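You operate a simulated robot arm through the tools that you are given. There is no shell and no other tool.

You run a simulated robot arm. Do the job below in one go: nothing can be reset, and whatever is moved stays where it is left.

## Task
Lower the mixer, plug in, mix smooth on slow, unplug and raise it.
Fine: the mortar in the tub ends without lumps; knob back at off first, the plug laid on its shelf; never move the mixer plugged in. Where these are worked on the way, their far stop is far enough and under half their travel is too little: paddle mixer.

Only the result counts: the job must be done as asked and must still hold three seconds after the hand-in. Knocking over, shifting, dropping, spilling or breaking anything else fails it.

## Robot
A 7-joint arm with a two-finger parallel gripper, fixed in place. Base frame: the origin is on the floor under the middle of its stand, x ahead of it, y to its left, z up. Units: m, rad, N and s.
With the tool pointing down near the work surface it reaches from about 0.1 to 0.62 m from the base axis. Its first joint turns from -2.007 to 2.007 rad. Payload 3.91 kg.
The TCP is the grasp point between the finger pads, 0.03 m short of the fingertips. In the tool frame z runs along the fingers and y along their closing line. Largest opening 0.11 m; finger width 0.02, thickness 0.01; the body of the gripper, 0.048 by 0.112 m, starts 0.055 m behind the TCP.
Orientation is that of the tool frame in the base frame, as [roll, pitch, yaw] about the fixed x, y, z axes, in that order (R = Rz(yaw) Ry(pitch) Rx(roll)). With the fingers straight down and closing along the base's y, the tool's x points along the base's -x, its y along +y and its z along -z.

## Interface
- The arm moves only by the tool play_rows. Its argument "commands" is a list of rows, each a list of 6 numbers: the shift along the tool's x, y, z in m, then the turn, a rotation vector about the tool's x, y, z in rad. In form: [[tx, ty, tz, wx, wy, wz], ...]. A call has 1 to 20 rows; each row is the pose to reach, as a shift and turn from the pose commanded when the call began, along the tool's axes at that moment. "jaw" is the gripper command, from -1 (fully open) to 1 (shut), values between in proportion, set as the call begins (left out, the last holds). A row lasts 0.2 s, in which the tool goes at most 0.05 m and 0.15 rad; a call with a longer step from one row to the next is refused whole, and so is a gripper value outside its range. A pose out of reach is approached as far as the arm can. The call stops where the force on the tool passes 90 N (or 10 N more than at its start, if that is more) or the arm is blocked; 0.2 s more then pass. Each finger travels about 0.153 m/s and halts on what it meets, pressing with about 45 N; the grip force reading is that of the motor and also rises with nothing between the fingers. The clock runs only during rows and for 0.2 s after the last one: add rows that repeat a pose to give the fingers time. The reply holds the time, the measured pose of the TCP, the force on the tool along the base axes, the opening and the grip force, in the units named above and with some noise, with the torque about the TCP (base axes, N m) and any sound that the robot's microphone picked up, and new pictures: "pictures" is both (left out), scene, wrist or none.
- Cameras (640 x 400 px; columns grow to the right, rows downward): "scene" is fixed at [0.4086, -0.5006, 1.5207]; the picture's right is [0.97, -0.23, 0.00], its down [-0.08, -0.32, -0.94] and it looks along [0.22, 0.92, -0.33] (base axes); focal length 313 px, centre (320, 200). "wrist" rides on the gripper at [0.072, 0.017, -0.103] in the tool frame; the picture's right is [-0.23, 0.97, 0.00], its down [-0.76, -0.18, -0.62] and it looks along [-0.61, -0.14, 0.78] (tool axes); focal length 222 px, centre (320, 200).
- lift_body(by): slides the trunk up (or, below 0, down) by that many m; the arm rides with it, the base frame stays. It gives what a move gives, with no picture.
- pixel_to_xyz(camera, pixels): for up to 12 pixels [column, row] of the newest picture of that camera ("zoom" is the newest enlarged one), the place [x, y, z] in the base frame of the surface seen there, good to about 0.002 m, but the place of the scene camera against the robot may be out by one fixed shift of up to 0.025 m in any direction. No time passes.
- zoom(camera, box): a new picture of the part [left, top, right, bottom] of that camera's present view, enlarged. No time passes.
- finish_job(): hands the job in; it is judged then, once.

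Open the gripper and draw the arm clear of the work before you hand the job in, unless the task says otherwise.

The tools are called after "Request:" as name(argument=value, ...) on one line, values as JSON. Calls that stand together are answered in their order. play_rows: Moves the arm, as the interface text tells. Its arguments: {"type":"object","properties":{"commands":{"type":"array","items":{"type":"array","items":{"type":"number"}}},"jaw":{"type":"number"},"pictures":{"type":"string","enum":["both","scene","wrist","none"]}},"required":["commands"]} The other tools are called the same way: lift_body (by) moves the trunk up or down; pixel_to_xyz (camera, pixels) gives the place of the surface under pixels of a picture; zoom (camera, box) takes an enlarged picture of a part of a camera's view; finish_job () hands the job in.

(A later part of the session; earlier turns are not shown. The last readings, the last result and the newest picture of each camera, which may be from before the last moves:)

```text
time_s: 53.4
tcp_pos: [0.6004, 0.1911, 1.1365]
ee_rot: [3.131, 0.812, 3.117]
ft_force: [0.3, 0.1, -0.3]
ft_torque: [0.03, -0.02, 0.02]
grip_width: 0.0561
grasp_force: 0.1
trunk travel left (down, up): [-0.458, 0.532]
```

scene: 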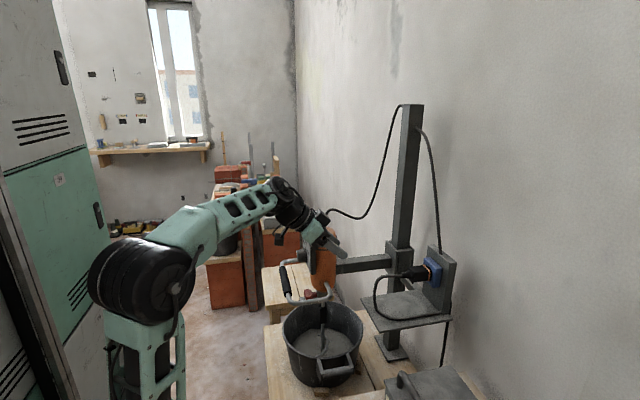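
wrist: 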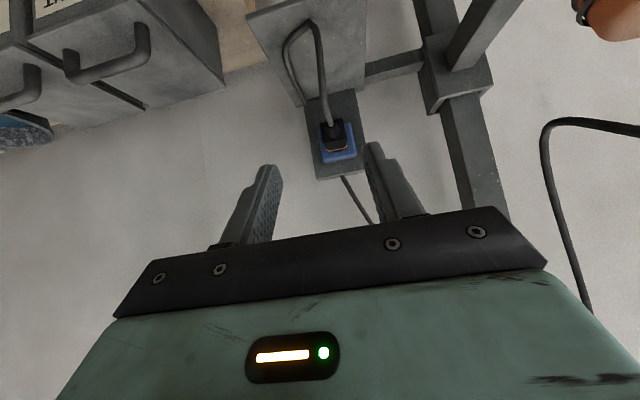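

The plug sits in the socket as the arm leaves. I zoom to check it is straight and seated.

Request:
zoom(camera="scene", box=[380, 240, 460, 310])

Request:
zoom(camera="wrist", box=[290, 80, 390, 190])

```text
5.71 times, centred on (420, 275) of scene
```

zoom: 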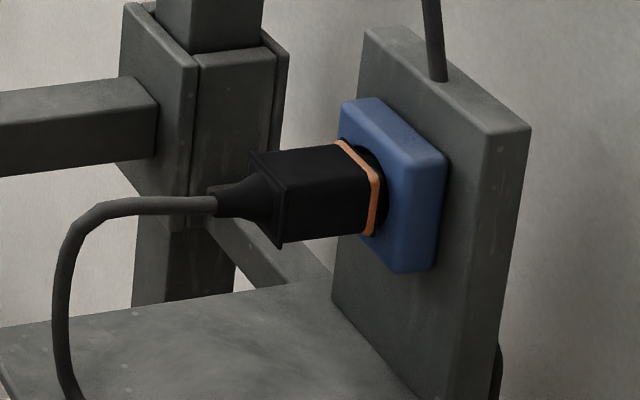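

```text
3.64 times, centred on (340, 135) of wrist
```

zoom: 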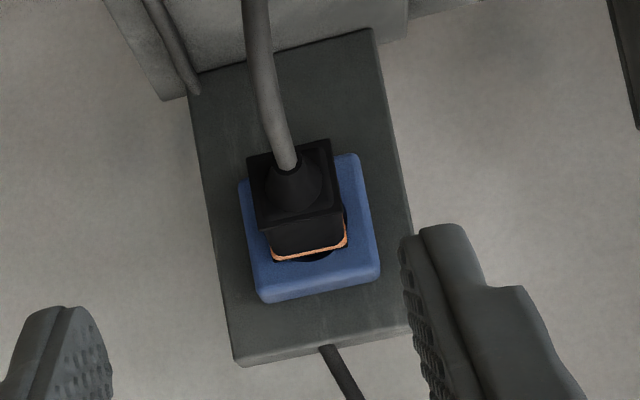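

The plug is straight and seated. Next is the knob: I swing back to the forward-pointing pose (closing line upright) at about (0.42, 0.42, 1.25), clear of the mixer, opening the gripper.

Request:
play_rows(commands=[[0.0035, 0.0176, -0.0162, -0.0462, -0.0448, 0.1134], [0.0069, 0.0351, -0.0324, -0.0924, -0.0896, 0.2268], [0.0104, 0.0527, -0.0486, -0.1386, -0.1345, 0.3402], [0.0138, 0.0702, -0.0647, -0.1848, -0.1793, 0.4535], [0.0173, 0.0878, -0.0809, -0.231, -0.2241, 0.5669], [0.0208, 0.1054, -0.0971, -0.2772, -0.2689, 0.6803], [0.0242, 0.1229, -0.1133, -0.3233, -0.3138, 0.7937], [0.0277, 0.1405, -0.1295, -0.3695, -0.3586, 0.9071], [0.0312, 0.158, -0.1457, -0.4157, -0.4034, 1.0205], [0.0346, 0.1756, -0.1618, -0.4619, -0.4482, 1.1338], [0.0381, 0.1932, -0.178, -0.5081, -0.4931, 1.2472], [0.0415, 0.2107, -0.1942, -0.5543, -0.5379, 1.3606], [0.045, 0.2283, -0.2104, -0.6005, -0.5827, 1.474], [0.045, 0.2283, -0.2104, -0.6005, -0.5827, 1.474]], jaw=-1)

```text
time_s: 56.4
tcp_pos: [0.4235, 0.4247, 1.2498]
ee_rot: [1.572, 0.0, 1.567]
ft_force: [-0.1, 0.9, -0.6]
ft_torque: [-0.01, 0.04, 0.0]
grip_width: 0.1101
grasp_force: 0.1
out of reach, approached as far as the arm can: row 12
trunk travel left (down, up): [-0.458, 0.532]
```

scene: 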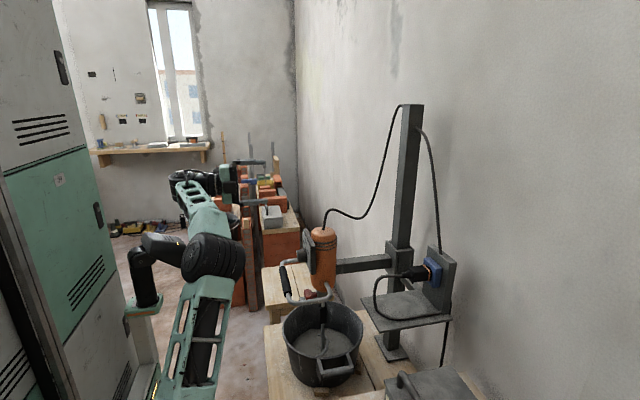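
wrist: 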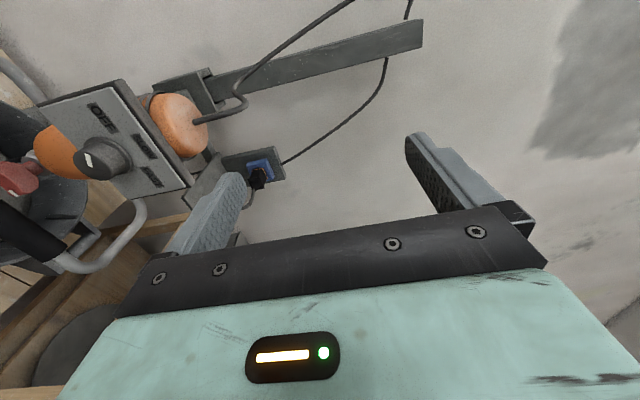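

The forward pose is reached exactly. Before lowering the trunk 0.26 m, I check where the elbow and upper arm are relative to the bench and tub.

Request:
pixel_to_xyz(camera="scene", pixels=[[215, 255], [205, 210], [240, 250], [210, 310], [195, 370], [160, 270], [228, 360], [190, 185], [230, 180]])

Request:
pixel_to_xyz(camera="wrist", pixels=[[88, 158], [101, 117], [143, 143], [130, 165], [100, 155], [115, 150], [40, 235], [75, 265]])

```text
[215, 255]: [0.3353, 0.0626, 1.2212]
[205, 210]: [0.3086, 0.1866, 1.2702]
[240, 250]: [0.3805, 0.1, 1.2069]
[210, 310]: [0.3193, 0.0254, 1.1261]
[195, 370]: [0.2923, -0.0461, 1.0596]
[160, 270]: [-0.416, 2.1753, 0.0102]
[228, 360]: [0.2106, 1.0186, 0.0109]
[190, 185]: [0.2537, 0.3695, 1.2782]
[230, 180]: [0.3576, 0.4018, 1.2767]
```

```text
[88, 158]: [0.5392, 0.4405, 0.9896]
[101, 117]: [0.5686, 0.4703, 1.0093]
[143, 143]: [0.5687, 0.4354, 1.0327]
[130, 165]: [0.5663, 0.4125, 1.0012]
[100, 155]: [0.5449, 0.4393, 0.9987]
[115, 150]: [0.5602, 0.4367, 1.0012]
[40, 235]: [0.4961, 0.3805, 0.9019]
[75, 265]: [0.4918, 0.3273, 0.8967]
```

The elbow has room below, so I lower the trunk 0.263 m to bring the fingers level with the knob (now near (0.537, 0.432, 0.9865)).

Request:
lift_body(by=-0.263)

Request:
play_rows(commands=[[0.0075, 0, 0, 0, 0, 0], [0.0075, 0, 0, 0, 0, 0]])

```text
time_s: 59.1
tcp_pos: [0.4225, 0.4262, 0.9858]
ee_rot: [1.574, 0.002, 1.57]
ft_force: [0.3, -0.4, 0.9]
ft_torque: [0.01, 0.02, -0.04]
grip_width: 0.11
grasp_force: 0.0
trunk travel left (down, up): [-0.195, 0.795]
```

```text
time_s: 59.7
tcp_pos: [0.4209, 0.4334, 0.9855]
ee_rot: [1.572, 0.001, 1.57]
ft_force: [0.0, -0.2, 0.3]
ft_torque: [-0.03, 0.01, -0.01]
grip_width: 0.1101
grasp_force: 0.0
trunk travel left (down, up): [-0.195, 0.795]
```

scene: 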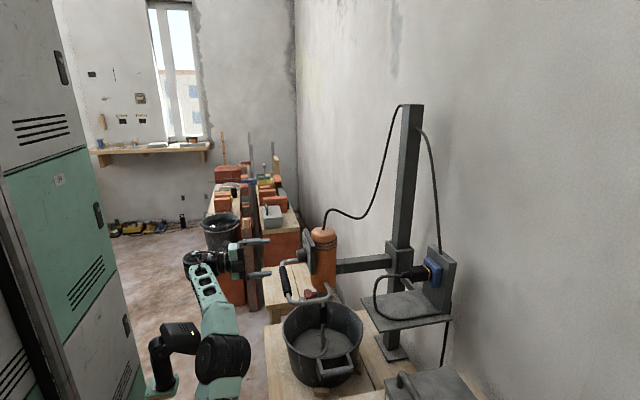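
wrist: 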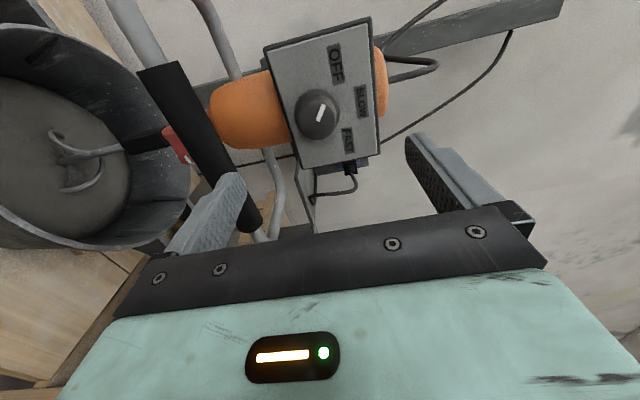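

Now level with the knob at (318,112) in the picture. I test the wrist roll range here: -0.52 rad first, since the knob needs a 60° turn.

Request:
play_rows(commands=[[0, 0, 0, 0, 0, -0.13], [0, 0, 0, 0, 0, -0.26], [0, 0, 0, 0, 0, -0.39], [0, 0, 0, 0, 0, -0.52], [0, 0, 0, 0, 0, -0.52]])

```text
time_s: 60.9
tcp_pos: [0.4219, 0.4324, 0.9855]
ee_rot: [1.571, 0.522, 1.569]
ft_force: [0.0, -0.1, 0.6]
ft_torque: [-0.02, -0.01, -0.03]
grip_width: 0.1098
grasp_force: 0.1
trunk travel left (down, up): [-0.195, 0.795]
```

scene: 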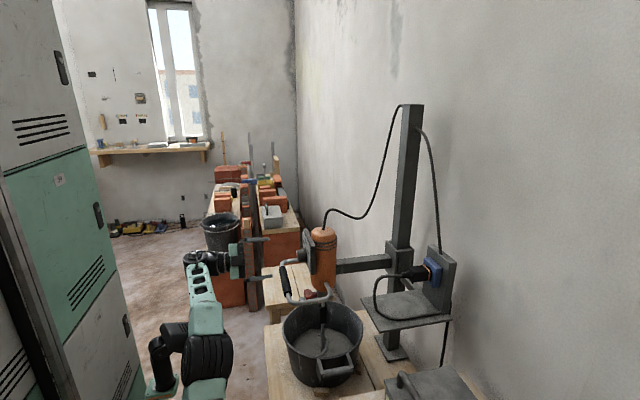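
wrist: 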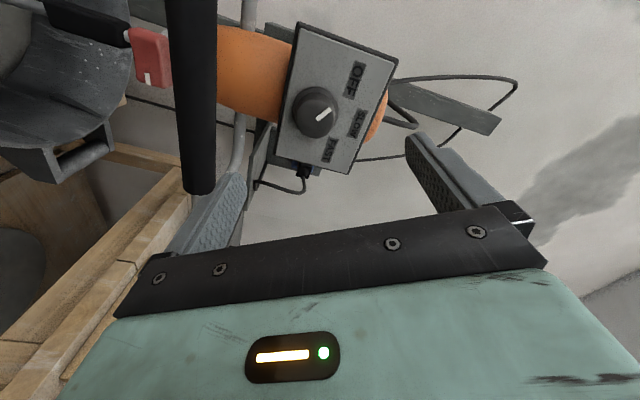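

The roll of -0.52 works. I measure the knob from here and also roll a little further (-0.27 rad) so that the 60° turn ends well inside the range.

Request:
zoom(camera="wrist", box=[270, 40, 390, 180])

Request:
pixel_to_xyz(camera="wrist", pixels=[[316, 117], [327, 108], [300, 118], [314, 134], [322, 88], [355, 80], [355, 123], [330, 149], [335, 118], [305, 100]])

```text
2.86 times, centred on (330, 110) of wrist
```

zoom: 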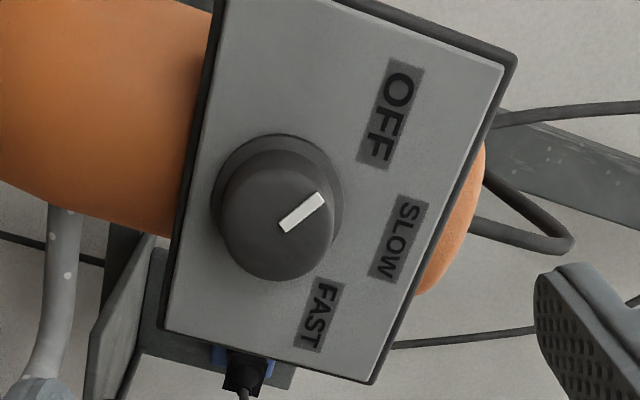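

```text
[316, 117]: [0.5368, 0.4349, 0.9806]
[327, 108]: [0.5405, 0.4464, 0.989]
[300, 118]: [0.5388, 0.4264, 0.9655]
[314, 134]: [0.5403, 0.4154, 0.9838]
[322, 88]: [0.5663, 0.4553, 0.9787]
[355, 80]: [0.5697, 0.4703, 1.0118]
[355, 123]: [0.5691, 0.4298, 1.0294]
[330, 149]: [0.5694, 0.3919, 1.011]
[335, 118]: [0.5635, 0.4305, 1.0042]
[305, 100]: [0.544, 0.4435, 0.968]
```

Knob axis is at about (y 0.432, z 0.982), face at x 0.537, radius ≈ 0.02. I roll 0.27 rad further, narrow the opening to 0.077 m and move forward to just in front of the knob (TCP x 0.49).

Request:
play_rows(commands=[[0.0011, -0.0028, 0.0, 0, 0, -0.135], [0.0011, -0.0028, 0.0, 0, 0, -0.27], [0.0011, -0.0028, 0.035, 0, 0, -0.27], [0.0011, -0.0028, 0.07, 0, 0, -0.27], [0.0011, -0.0028, 0.07, 0, 0, -0.27]], jaw=-0.4)

```text
time_s: 62.1
tcp_pos: [0.492, 0.4288, 0.9822]
ee_rot: [1.574, 0.79, 1.572]
ft_force: [0.3, -0.3, 0.4]
ft_torque: [0.02, 0.04, 0.0]
grip_width: 0.0769
grasp_force: 0.0
trunk travel left (down, up): [-0.195, 0.795]
```

scene: 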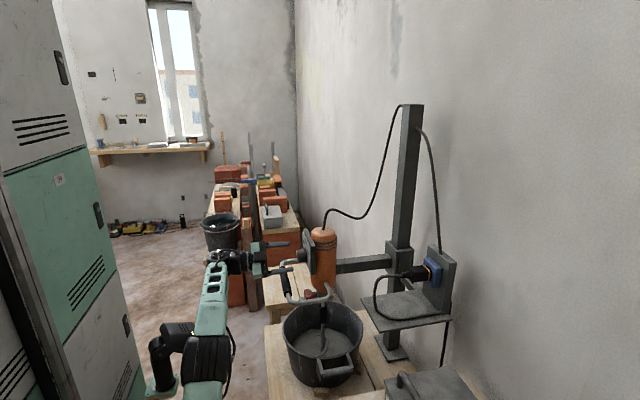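
wrist: 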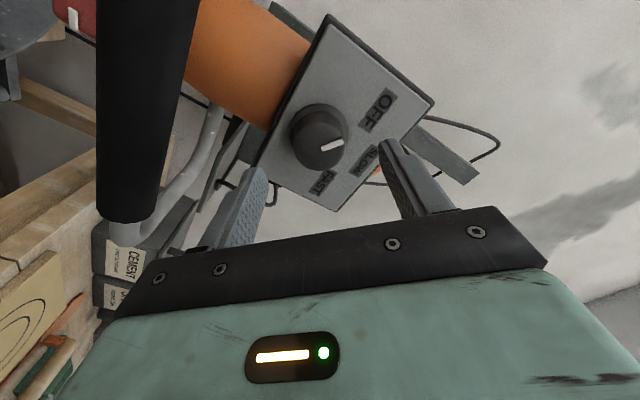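

I measure the knob centre again from this nearer view.

Request:
zoom(camera="wrist", box=[270, 80, 390, 200])

Request:
pixel_to_xyz(camera="wrist", pixels=[[318, 146], [302, 150], [318, 168], [342, 137], [318, 123], [333, 145], [322, 148], [335, 160], [303, 130], [290, 140]])

```text
3.33 times, centred on (330, 140) of wrist
```

zoom: 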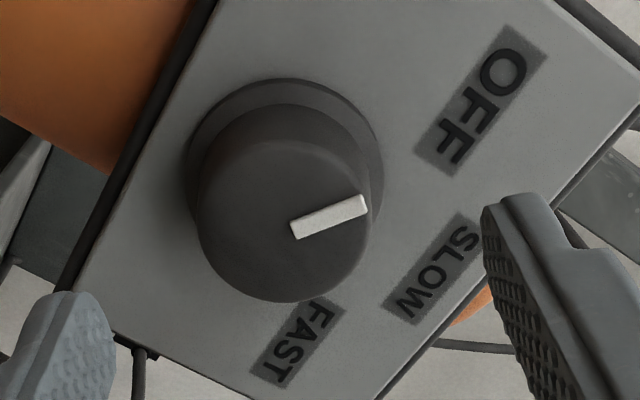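

```text
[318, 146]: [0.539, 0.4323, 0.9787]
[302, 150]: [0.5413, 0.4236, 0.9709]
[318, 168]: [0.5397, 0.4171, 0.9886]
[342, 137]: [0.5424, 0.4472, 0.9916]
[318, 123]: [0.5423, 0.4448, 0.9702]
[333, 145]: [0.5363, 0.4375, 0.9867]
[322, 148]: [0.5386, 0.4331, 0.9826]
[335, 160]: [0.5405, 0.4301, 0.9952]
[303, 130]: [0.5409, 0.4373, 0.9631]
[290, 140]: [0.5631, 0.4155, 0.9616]
```

The knob centre is about (0.4325, 0.980). I correct by a few mm and move the fingers over the knob to TCP x 0.528 (tips 1 cm short of the panel).

Request:
play_rows(commands=[[0.0035, 0.0007, 0.0, 0, 0, 0], [0.0035, 0.0007, 0.012, 0, 0, 0], [0.0035, 0.0007, 0.024, 0, 0, 0], [0.0035, 0.0007, 0.036, 0, 0, 0], [0.0035, 0.0007, 0.036, 0, 0, 0]])

```text
time_s: 63.3
tcp_pos: [0.528, 0.4325, 0.9799]
ee_rot: [1.575, 0.789, 1.571]
ft_force: [0.2, 0.7, 0.3]
ft_torque: [-0.04, -0.02, -0.01]
grip_width: 0.0769
grasp_force: 0.0
trunk travel left (down, up): [-0.195, 0.795]
```

scene: 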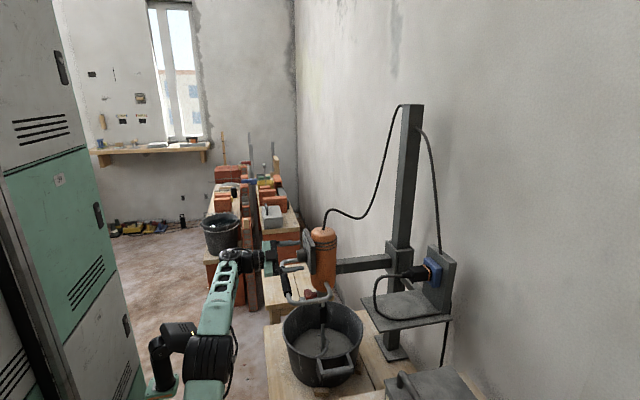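
wrist: 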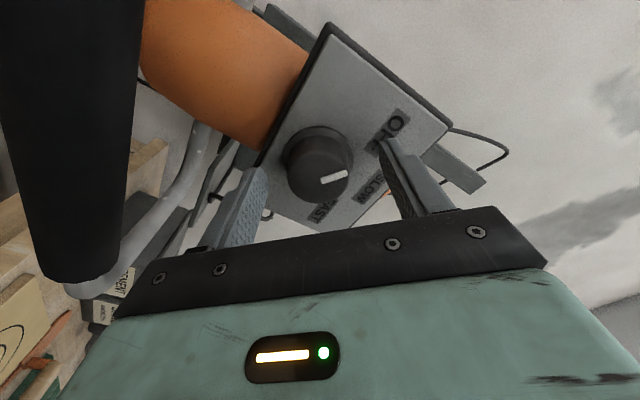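

The fingers are centred on the knob without contact. I first rehearse the 60° roll with the fingers still open to be sure the arm can do it here.

Request:
play_rows(commands=[[0, 0, 0, 0, 0, 0.14], [0, 0, 0, 0, 0, 0.28], [0, 0, 0, 0, 0, 0.42], [0, 0, 0, 0, 0, 0.56], [0, 0, 0, 0, 0, 0.7], [0, 0, 0, 0, 0, 0.84], [0, 0, 0, 0, 0, 0.98], [0, 0, 0, 0, 0, 1.08], [0, 0, 0, 0, 0, 1.08]], pictures="wrist")

```text
time_s: 65.3
tcp_pos: [0.5279, 0.4341, 0.981]
ee_rot: [1.574, 0.091, 1.57]
ft_force: [0.3, -0.4, -0.5]
ft_torque: [0.02, 0.04, 0.03]
grip_width: 0.077
grasp_force: 0.1
out of reach, approached as far as the arm can: row 6, 7, 8, 9
trunk travel left (down, up): [-0.195, 0.795]
```

wrist: 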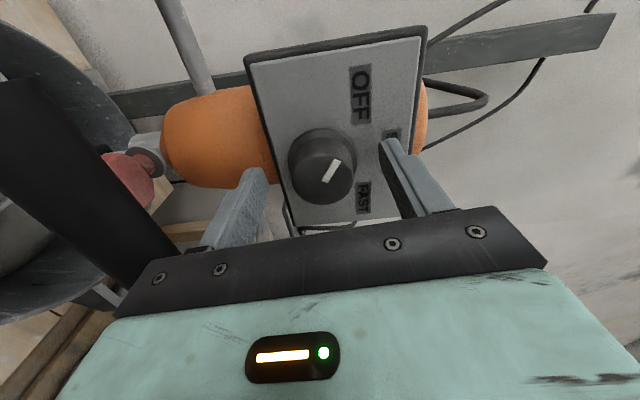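

The roll stops at about -0.09 rad, so the turn must start further back, near -1.2 rad. I roll back with the fingers still open and read where I land.

Request:
play_rows(commands=[[0, 0, 0, 0, 0, -0.14], [0, 0, 0, 0, 0, -0.28], [0, 0, 0, 0, 0, -0.42], [0, 0, 0, 0, 0, -0.56], [0, 0, 0, 0, 0, -0.7], [0, 0, 0, 0, 0, -0.84], [0, 0, 0, 0, 0, -0.98], [0, 0, 0, 0, 0, -1.08], [0, 0, 0, 0, 0, -1.08]], pictures="wrist")

```text
time_s: 67.3
tcp_pos: [0.5285, 0.4341, 0.9808]
ee_rot: [1.576, 1.173, 1.576]
ft_force: [-0.3, 0.5, -0.5]
ft_torque: [0.02, -0.05, -0.03]
grip_width: 0.077
grasp_force: 0.0
trunk travel left (down, up): [-0.195, 0.795]
```

wrist: 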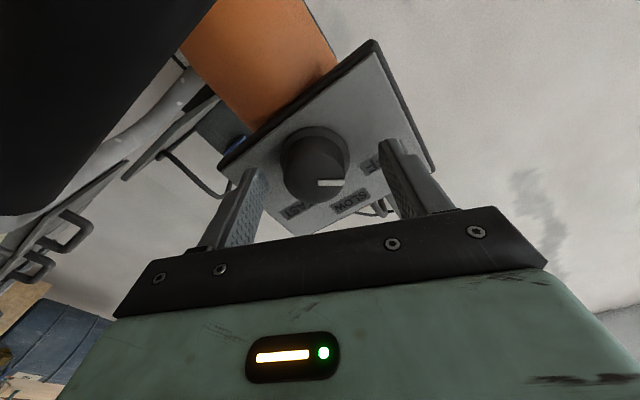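

Position held with roll -1.173. I roll a bit further (-0.1 rad) and then close on the knob.

Request:
play_rows(commands=[[0, 0, 0, 0, 0, -0.1], [0, 0, 0, 0, 0, -0.1]], pictures="none")

Request:
play_rows(commands=[[0, 0, 0, 0, 0, 0], [0, 0, 0, 0, 0, 0], [0, 0, 0, 0, 0, 0]], jaw=1, pictures="wrist")

```text
time_s: 67.9
tcp_pos: [0.5284, 0.4342, 0.9808]
ee_rot: [1.576, 1.274, 1.576]
ft_force: [-0.1, 0.4, -0.3]
ft_torque: [-0.01, -0.01, -0.01]
grip_width: 0.0768
grasp_force: 0.1
trunk travel left (down, up): [-0.195, 0.795]
```

```text
time_s: 68.7
tcp_pos: [0.5283, 0.4311, 0.9828]
ee_rot: [1.577, 1.269, 1.568]
ft_force: [-12.3, -36.4, -3.7]
ft_torque: [0.06, 0.8, -0.63]
grip_width: 0.0404
grasp_force: 45.4
trunk travel left (down, up): [-0.195, 0.795]
```

wrist: 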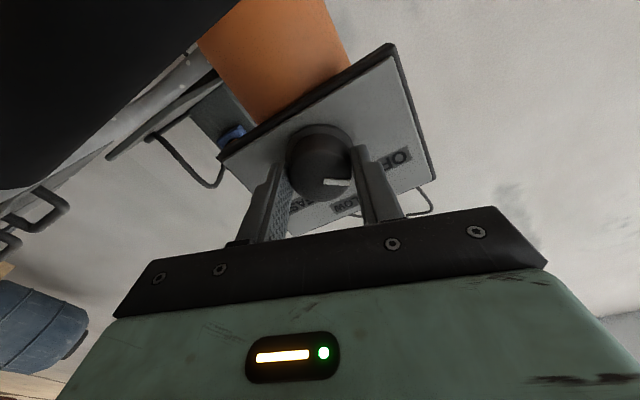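

The knob is gripped (opening 0.0404). I ease the sideways force and turn +0.5 rad first, then look.

Request:
play_rows(commands=[[-0.0009, -0.0029, 0, 0, 0, 0], [-0.0009, -0.0029, 0, 0, 0, 0.1], [-0.0009, -0.0029, 0, 0, 0, 0.2], [-0.0009, -0.0029, 0, 0, 0, 0.3], [-0.0009, -0.0029, 0, 0, 0, 0.4], [-0.0009, -0.0029, 0, 0, 0, 0.5]], pictures="wrist")

```text
time_s: 70.1
tcp_pos: [0.5283, 0.4315, 0.9809]
ee_rot: [1.572, 0.769, 1.571]
ft_force: [9.2, -15.2, 3.8]
ft_torque: [0.0, -0.69, -1.0]
grip_width: 0.0407
grasp_force: 44.9
trunk travel left (down, up): [-0.195, 0.795]
```

wrist: 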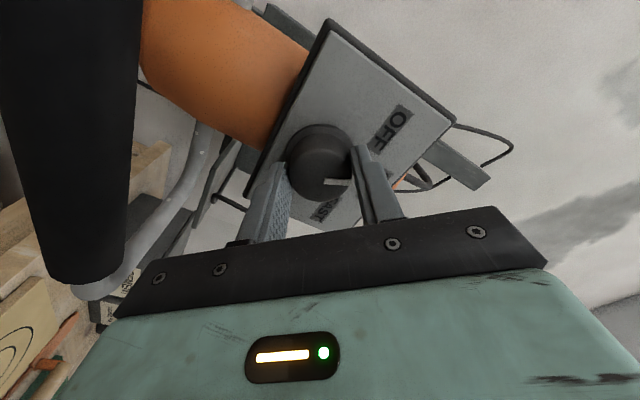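

The marker stays fixed relative to the gripper, so the knob turns with it. I turn the remaining 0.54 rad toward SLOW.

Request:
play_rows(commands=[[0, 0, 0, 0, 0, 0.11], [0, 0, 0, 0, 0, 0.22], [0, 0, 0, 0, 0, 0.33], [0, 0, 0, 0, 0, 0.44], [0, 0, 0, 0, 0, 0.54], [0, 0, 0, 0, 0, 0.54]])

```text
time_s: 71.5
tcp_pos: [0.5271, 0.4322, 0.982]
ee_rot: [1.576, 0.226, 1.572]
ft_force: [-10.6, -8.1, -3.0]
ft_torque: [-0.05, 0.42, 0.04]
grip_width: 0.0404
grasp_force: 44.7
trunk travel left (down, up): [-0.195, 0.795]
```

scene: 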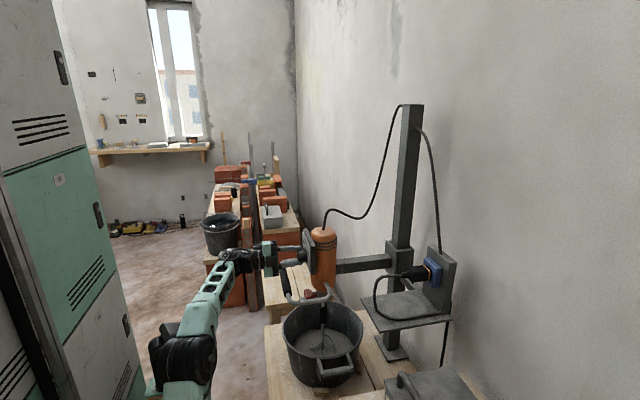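
wrist: 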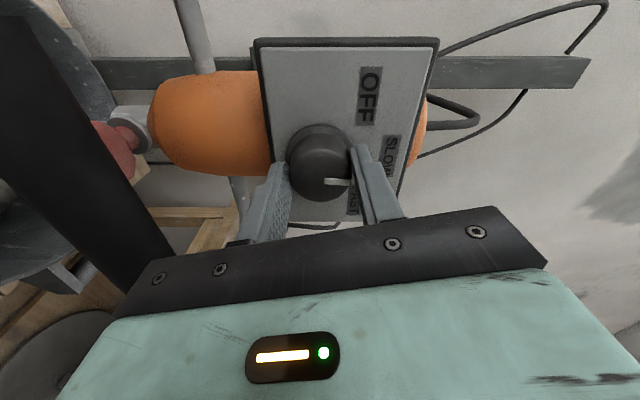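

No motor sound reported yet. I zoom on the knob to see exactly where the marker points, and on the tub.

Request:
zoom(camera="wrist", box=[270, 100, 420, 230])

Request:
pixel_to_xyz(camera="wrist", pixels=[[328, 181], [336, 181], [345, 181], [320, 178], [300, 175], [322, 195]])

Request:
zoom(camera="scene", box=[270, 290, 380, 395])

```text
3.08 times, centred on (345, 165) of wrist
```

zoom: 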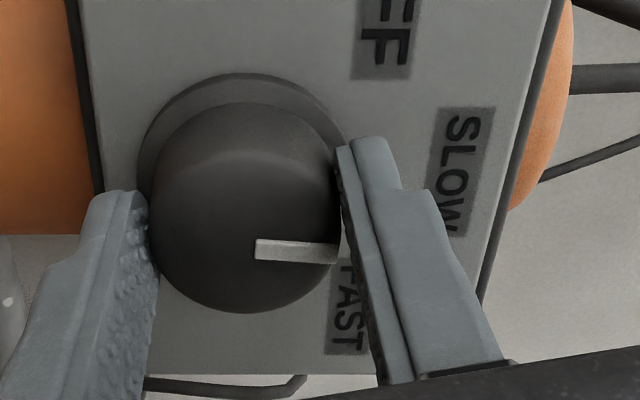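

```text
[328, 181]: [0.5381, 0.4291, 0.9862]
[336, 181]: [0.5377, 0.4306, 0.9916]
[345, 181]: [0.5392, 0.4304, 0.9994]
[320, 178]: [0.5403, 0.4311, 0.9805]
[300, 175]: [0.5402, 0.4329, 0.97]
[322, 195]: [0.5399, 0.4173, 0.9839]
```

```text
3.81 times, centred on (325, 342) of scene
```

zoom: 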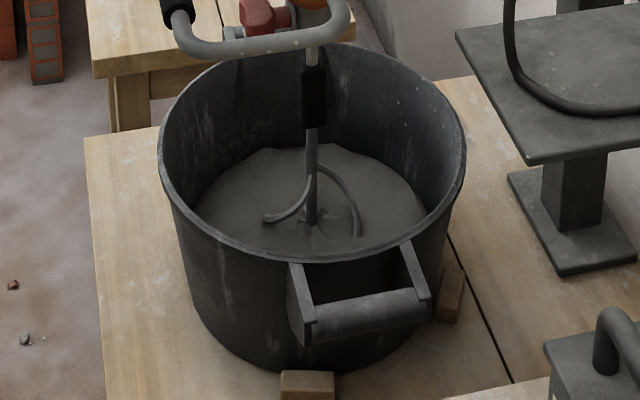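

The marker now points up (about 5° left of vertical), i.e. at SLOW. I let a second pass and compare the paddle's position to see whether it turns.

Request:
play_rows(commands=[[0, 0, 0, 0, 0, 0], [0, 0, 0, 0, 0, 0], [0, 0, 0, 0, 0, 0]])

Request:
zoom(camera="scene", box=[270, 290, 380, 395])

```text
time_s: 72.3
tcp_pos: [0.5284, 0.4314, 0.9815]
ee_rot: [1.572, 0.229, 1.572]
ft_force: [-11.1, -5.0, -4.6]
ft_torque: [0.01, 0.54, 0.49]
grip_width: 0.0405
grasp_force: 45.3
trunk travel left (down, up): [-0.195, 0.795]
```

scene: 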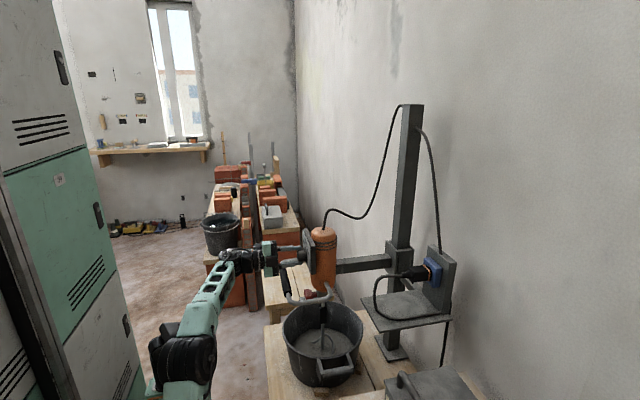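
wrist: 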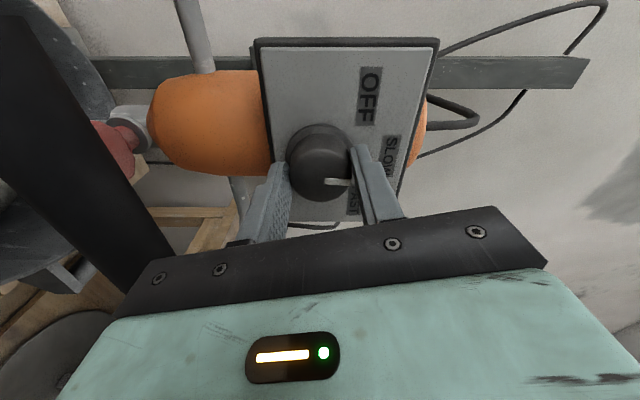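

```text
3.81 times, centred on (325, 342) of scene
```

zoom: 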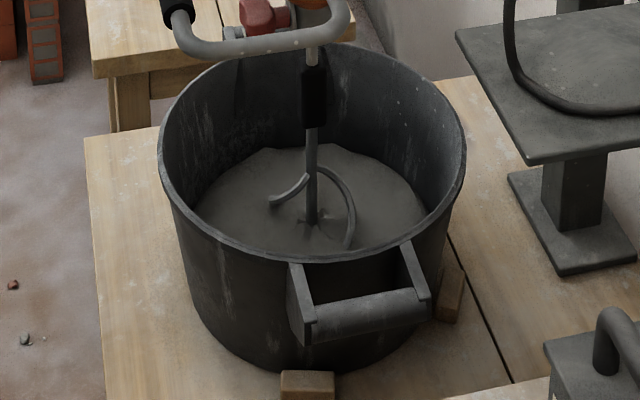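

The paddle's blades have moved between the two pictures, so it is turning slowly. I wait four seconds and look at the mortar again.

Request:
play_rows(commands=[[0, 0, 0, 0, 0, 0], [0, 0, 0, 0, 0, 0], [0, 0, 0, 0, 0, 0], [0, 0, 0, 0, 0, 0], [0, 0, 0, 0, 0, 0], [0, 0, 0, 0, 0, 0], [0, 0, 0, 0, 0, 0], [0, 0, 0, 0, 0, 0], [0, 0, 0, 0, 0, 0], [0, 0, 0, 0, 0, 0], [0, 0, 0, 0, 0, 0], [0, 0, 0, 0, 0, 0], [0, 0, 0, 0, 0, 0], [0, 0, 0, 0, 0, 0], [0, 0, 0, 0, 0, 0], [0, 0, 0, 0, 0, 0], [0, 0, 0, 0, 0, 0], [0, 0, 0, 0, 0, 0], [0, 0, 0, 0, 0, 0]], pictures="scene")

Request:
zoom(camera="scene", box=[270, 290, 380, 395])

```text
time_s: 76.3
tcp_pos: [0.528, 0.4311, 0.9818]
ee_rot: [1.573, 0.229, 1.57]
ft_force: [1.7, -5.2, 4.7]
ft_torque: [-0.05, -0.22, -0.18]
grip_width: 0.0407
grasp_force: 45.0
trunk travel left (down, up): [-0.195, 0.795]
```

scene: 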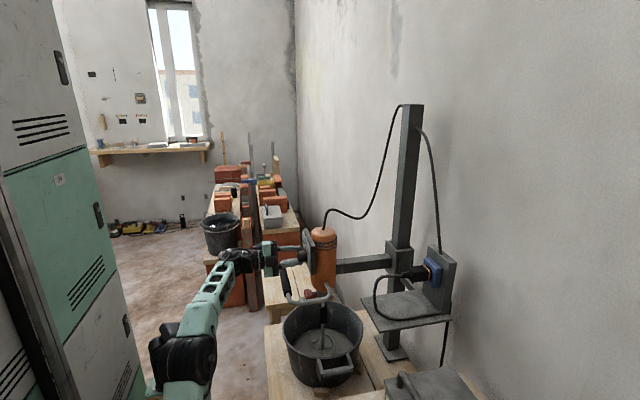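

```text
3.81 times, centred on (325, 342) of scene
```

zoom: 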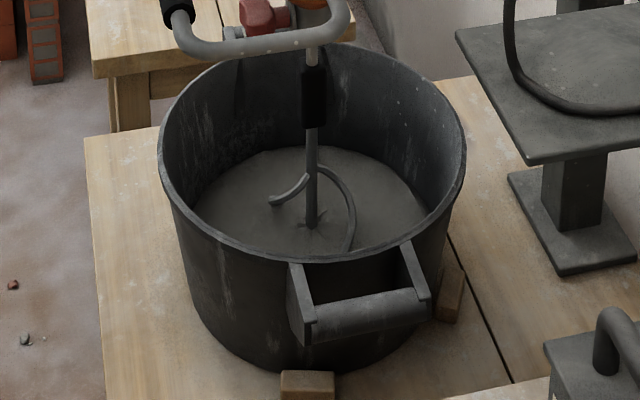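

The star-shaped lumps round the shaft look flatter than before. I step shortly and compare again to judge rotation and progress.

Request:
play_rows(commands=[[0, 0, 0, 0, 0, 0]], pictures="scene")

Request:
zoom(camera="scene", box=[295, 325, 350, 365])

Request:
play_rows(commands=[[0, 0, 0, 0, 0, 0], [0, 0, 0, 0, 0, 0], [0, 0, 0, 0, 0, 0], [0, 0, 0, 0, 0, 0], [0, 0, 0, 0, 0, 0], [0, 0, 0, 0, 0, 0], [0, 0, 0, 0, 0, 0], [0, 0, 0, 0, 0, 0], [0, 0, 0, 0, 0, 0]], pictures="both")

Request:
zoom(camera="scene", box=[295, 325, 350, 365])

```text
time_s: 76.7
tcp_pos: [0.5275, 0.4323, 0.9808]
ee_rot: [1.574, 0.228, 1.571]
ft_force: [1.2, -4.5, 5.7]
ft_torque: [-0.04, -0.2, -0.18]
grip_width: 0.0408
grasp_force: 45.0
trunk travel left (down, up): [-0.195, 0.795]
```

scene: 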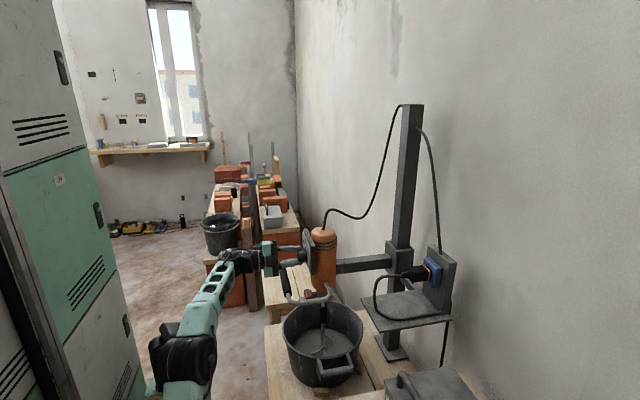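

```text
10.00 times, centred on (322, 345) of scene
```

zoom: 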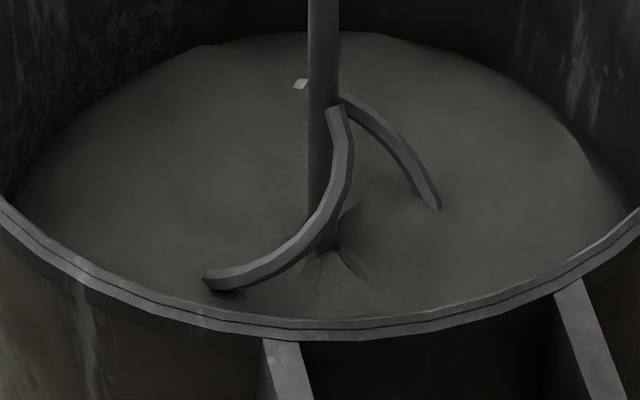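

```text
time_s: 78.7
tcp_pos: [0.527, 0.4329, 0.9801]
ee_rot: [1.573, 0.228, 1.571]
ft_force: [-0.3, -8.4, 1.6]
ft_torque: [-0.03, -0.03, -0.25]
grip_width: 0.0407
grasp_force: 44.8
trunk travel left (down, up): [-0.195, 0.795]
```

scene: 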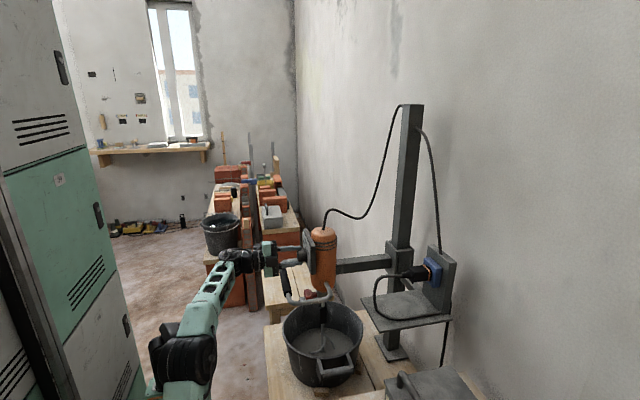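
wrist: 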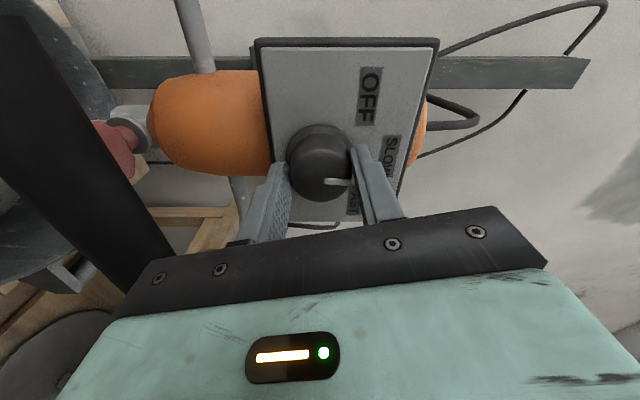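

```text
10.00 times, centred on (322, 345) of scene
```

zoom: 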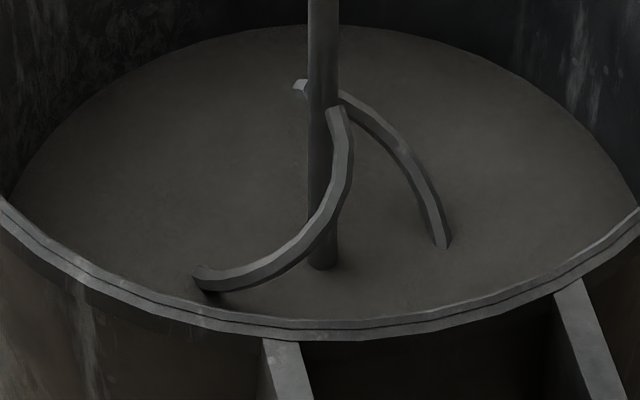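

The surface has become flat and the dents round the shaft are gone. I let it run about 3 s more to be sure it is fully smooth, and compare.

Request:
play_rows(commands=[[0, 0, 0, 0, 0, 0], [0, 0, 0, 0, 0, 0], [0, 0, 0, 0, 0, 0], [0, 0, 0, 0, 0, 0], [0, 0, 0, 0, 0, 0], [0, 0, 0, 0, 0, 0], [0, 0, 0, 0, 0, 0], [0, 0, 0, 0, 0, 0], [0, 0, 0, 0, 0, 0], [0, 0, 0, 0, 0, 0], [0, 0, 0, 0, 0, 0], [0, 0, 0, 0, 0, 0], [0, 0, 0, 0, 0, 0], [0, 0, 0, 0, 0, 0]], pictures="scene")

Request:
zoom(camera="scene", box=[295, 325, 350, 365])

Request:
zoom(camera="scene", box=[270, 290, 380, 395])

```text
time_s: 81.7
tcp_pos: [0.5285, 0.4311, 0.9811]
ee_rot: [1.573, 0.228, 1.572]
ft_force: [-1.8, -10.9, -0.9]
ft_torque: [-0.03, 0.04, -0.36]
grip_width: 0.0404
grasp_force: 45.0
trunk travel left (down, up): [-0.195, 0.795]
```

scene: 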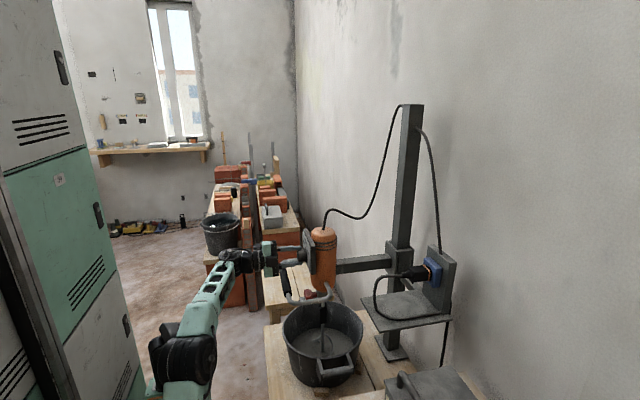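

```text
10.00 times, centred on (322, 345) of scene
```

zoom: 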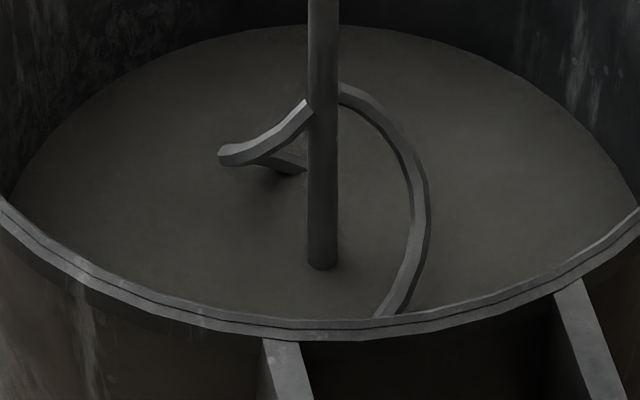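

```text
3.81 times, centred on (325, 342) of scene
```

zoom: 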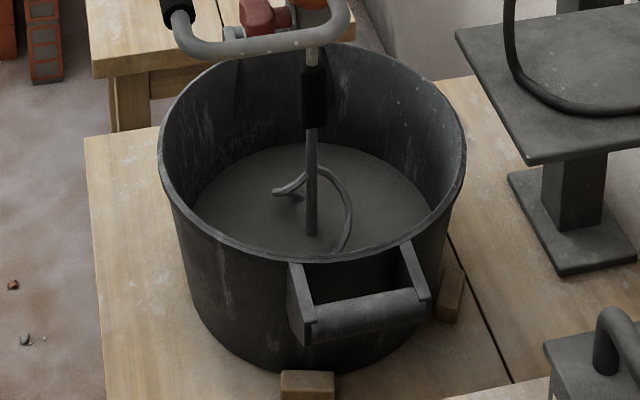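

The mortar is smooth and unchanged between 78.7 s and 81.7 s. I turn the knob back to OFF by -1.06 rad with the same grip.

Request:
play_rows(commands=[[0, 0, 0, 0, 0, -0.12], [0, 0, 0, 0, 0, -0.24], [0, 0, 0, 0, 0, -0.36], [0, 0, 0, 0, 0, -0.48], [0, 0, 0, 0, 0, -0.6], [0, 0, 0, 0, 0, -0.72], [0, 0, 0, 0, 0, -0.84], [0, 0, 0, 0, 0, -0.96], [0, 0, 0, 0, 0, -1.06], [0, 0, 0, 0, 0, -1.06]])

Request:
zoom(camera="scene", box=[295, 325, 350, 365])

Request:
pixel_to_xyz(camera="wrist", pixels=[[327, 180], [336, 181], [345, 181], [320, 178], [300, 175]])

Request:
zoom(camera="wrist", box=[270, 100, 420, 230])

```text
time_s: 83.9
tcp_pos: [0.5277, 0.4305, 0.9837]
ee_rot: [1.57, 1.287, 1.571]
ft_force: [-30.2, 29.1, -0.2]
ft_torque: [0.14, -0.12, 1.06]
grip_width: 0.0404
grasp_force: 45.0
trunk travel left (down, up): [-0.195, 0.795]
```

scene: 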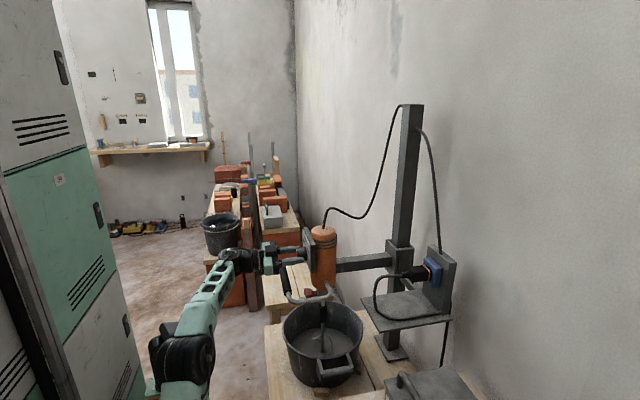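
wrist: 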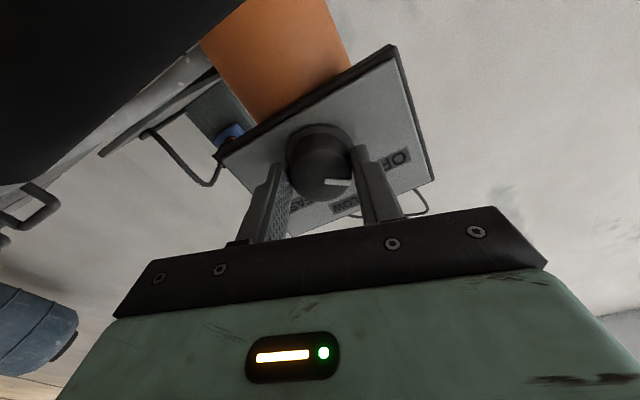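

```text
10.00 times, centred on (322, 345) of scene
```

zoom: 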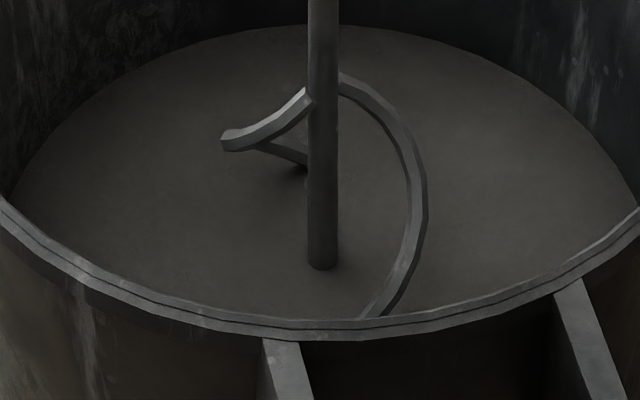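

```text
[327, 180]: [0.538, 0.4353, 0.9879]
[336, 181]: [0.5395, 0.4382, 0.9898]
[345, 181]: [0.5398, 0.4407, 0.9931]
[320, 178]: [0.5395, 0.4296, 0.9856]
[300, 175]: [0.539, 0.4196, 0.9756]
```

```text
3.08 times, centred on (345, 165) of wrist
```

zoom: 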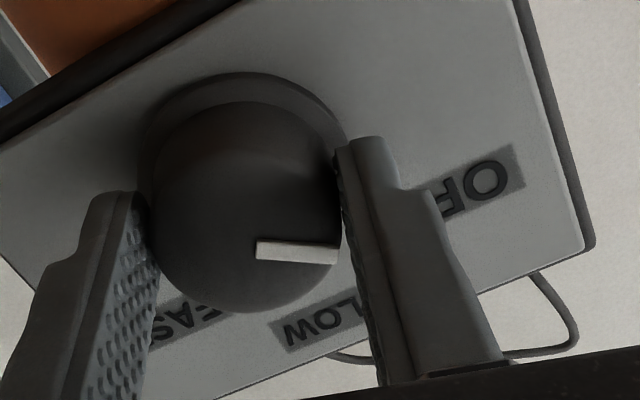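

The knob is back where it was before (marker toward OFF). I open the fingers, then check that the paddle stands still and where the marker points.

Request:
play_rows(commands=[[0, 0, 0, 0, 0, 0], [0, 0, 0, 0, 0, 0], [0, 0, 0, 0, 0, 0]], jaw=-0.4)

Request:
zoom(camera="scene", box=[295, 325, 350, 365])

```text
time_s: 84.7
tcp_pos: [0.5305, 0.4263, 0.9831]
ee_rot: [1.576, 1.286, 1.572]
ft_force: [-0.2, 0.0, 0.8]
ft_torque: [-0.02, 0.03, 0.03]
grip_width: 0.0769
grasp_force: 0.1
trunk travel left (down, up): [-0.195, 0.795]
```

scene: 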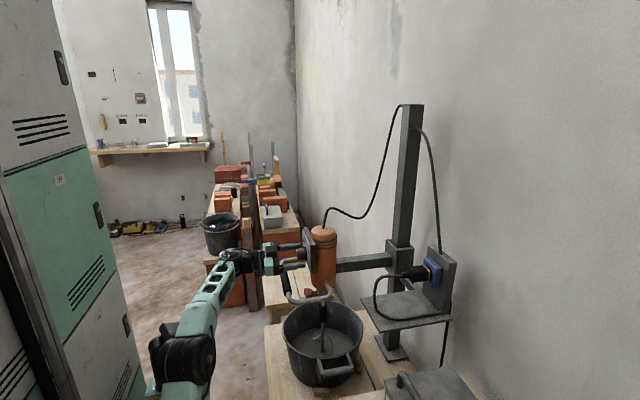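
wrist: 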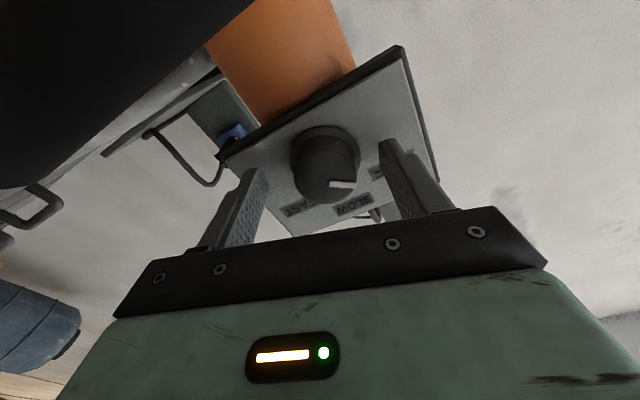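

```text
10.00 times, centred on (322, 345) of scene
```

zoom: 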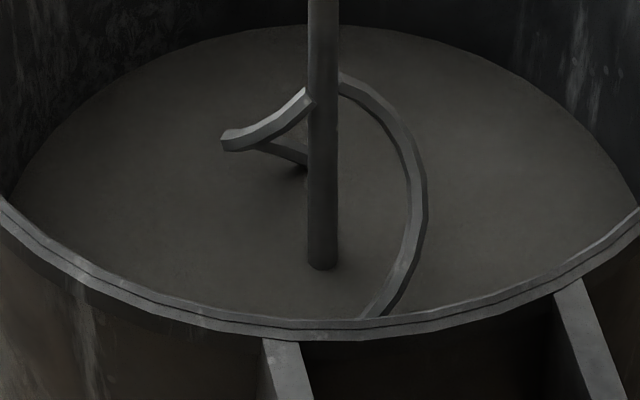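

The paddle has not moved in 0.8 s, so the motor is off. I withdraw straight back 0.11 m from the knob.

Request:
play_rows(commands=[[0, 0, -0.028, 0, 0, 0], [0, 0, -0.055, 0, 0, 0], [0, 0, -0.083, 0, 0, 0], [0, 0, -0.11, 0, 0, 0], [0, 0, -0.11, 0, 0, 0]])

Request:
zoom(camera="wrist", box=[230, 60, 410, 200])

```text
time_s: 86.1
tcp_pos: [0.4431, 0.4027, 1.0093]
ee_rot: [1.59, 1.233, 1.543]
ft_force: [-0.6, 0.7, -0.2]
ft_torque: [0.01, -0.03, -0.01]
grip_width: 0.0771
grasp_force: 0.1
trunk travel left (down, up): [-0.195, 0.795]
stopped in row 5: the arm was blocked; the commanded pose is now the measured one
```

scene: 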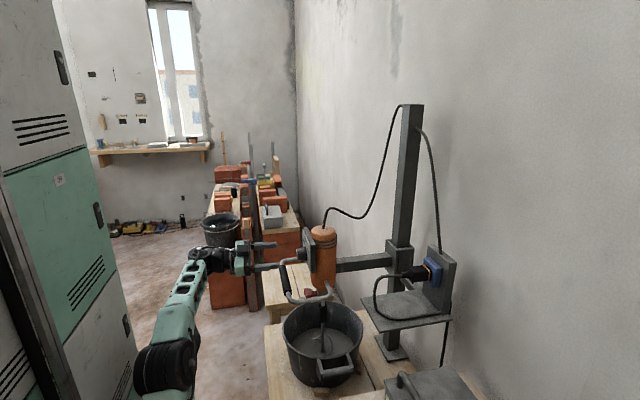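
wrist: 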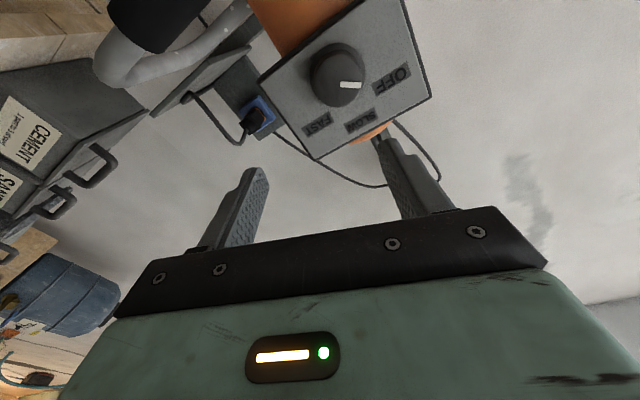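

```text
2.86 times, centred on (320, 130) of wrist
```

zoom: 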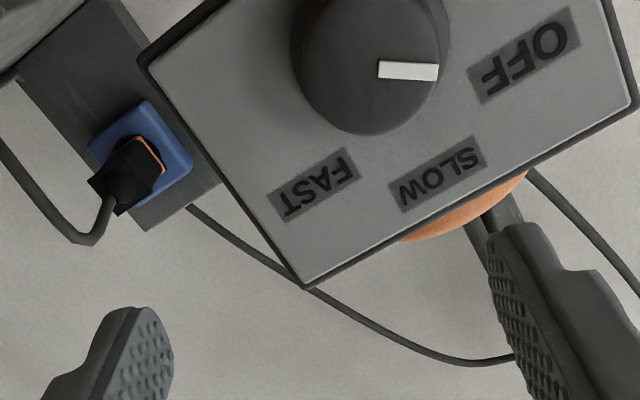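

The arm drew back to x 0.443 (blocked at its limit but clear). I measure the marker's direction against the labels.

Request:
pixel_to_xyz(camera="wrist", pixels=[[342, 84.6], [360, 85.2], [393, 79], [360, 121], [316, 124], [336, 83]])

```text
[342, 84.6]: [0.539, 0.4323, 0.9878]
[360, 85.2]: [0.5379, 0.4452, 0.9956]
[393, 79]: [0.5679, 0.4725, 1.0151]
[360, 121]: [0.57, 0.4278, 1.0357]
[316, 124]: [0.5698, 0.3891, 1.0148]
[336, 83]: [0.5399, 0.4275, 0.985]
```

The marker stands about 31° above horizontal toward OFF (OFF label at about 34°), as at the start. Now I go to unplug: trunk up 0.263 m, then swing over to the pitched pose in front of the socket.

Request:
lift_body(by=0.263)

Request:
play_rows(commands=[[-0.0061, -0.04, 0.0069, 0.0105, 0.0944, -0.0423], [-0.0122, -0.0799, 0.0138, 0.0211, 0.1889, -0.0847], [-0.0183, -0.1199, 0.0206, 0.0316, 0.2833, -0.127], [-0.0244, -0.1598, 0.0275, 0.0421, 0.3777, -0.1694], [-0.004, -0.178, 0.0624, 0.0526, 0.4721, -0.2117], [0.0164, -0.1962, 0.0973, 0.0632, 0.5666, -0.254], [0.0367, -0.2144, 0.1322, 0.0737, 0.661, -0.2964], [0.0571, -0.2326, 0.1671, 0.0842, 0.7554, -0.3387], [0.0571, -0.2326, 0.1671, 0.0842, 0.7554, -0.3387]], jaw=-0.02)

```text
time_s: 88.8
tcp_pos: [0.4407, 0.4043, 1.2694]
ee_rot: [1.592, 1.239, 1.55]
ft_force: [0.0, 0.0, 0.5]
ft_torque: [0.0, 0.04, 0.0]
grip_width: 0.077
grasp_force: 0.0
trunk travel left (down, up): [-0.458, 0.532]
```

```text
time_s: 90.8
tcp_pos: [0.5973, 0.195, 1.1394]
ee_rot: [-3.133, 0.809, -3.127]
ft_force: [0.8, 0.0, 0.4]
ft_torque: [0.01, -0.02, 0.01]
grip_width: 0.0558
grasp_force: 0.0
trunk travel left (down, up): [-0.458, 0.532]
```

scene: 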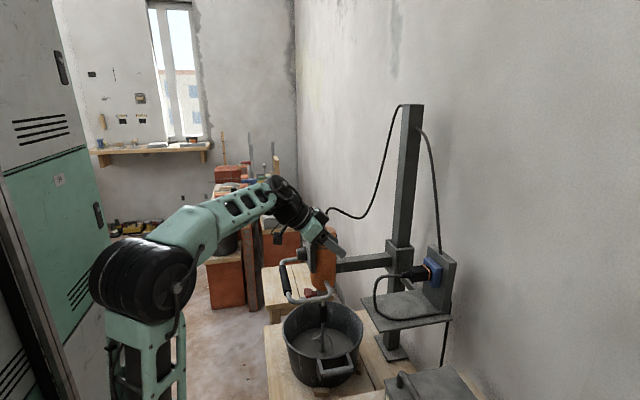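
wrist: 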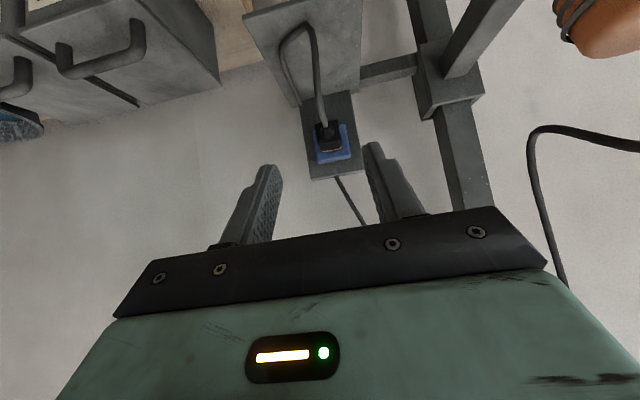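

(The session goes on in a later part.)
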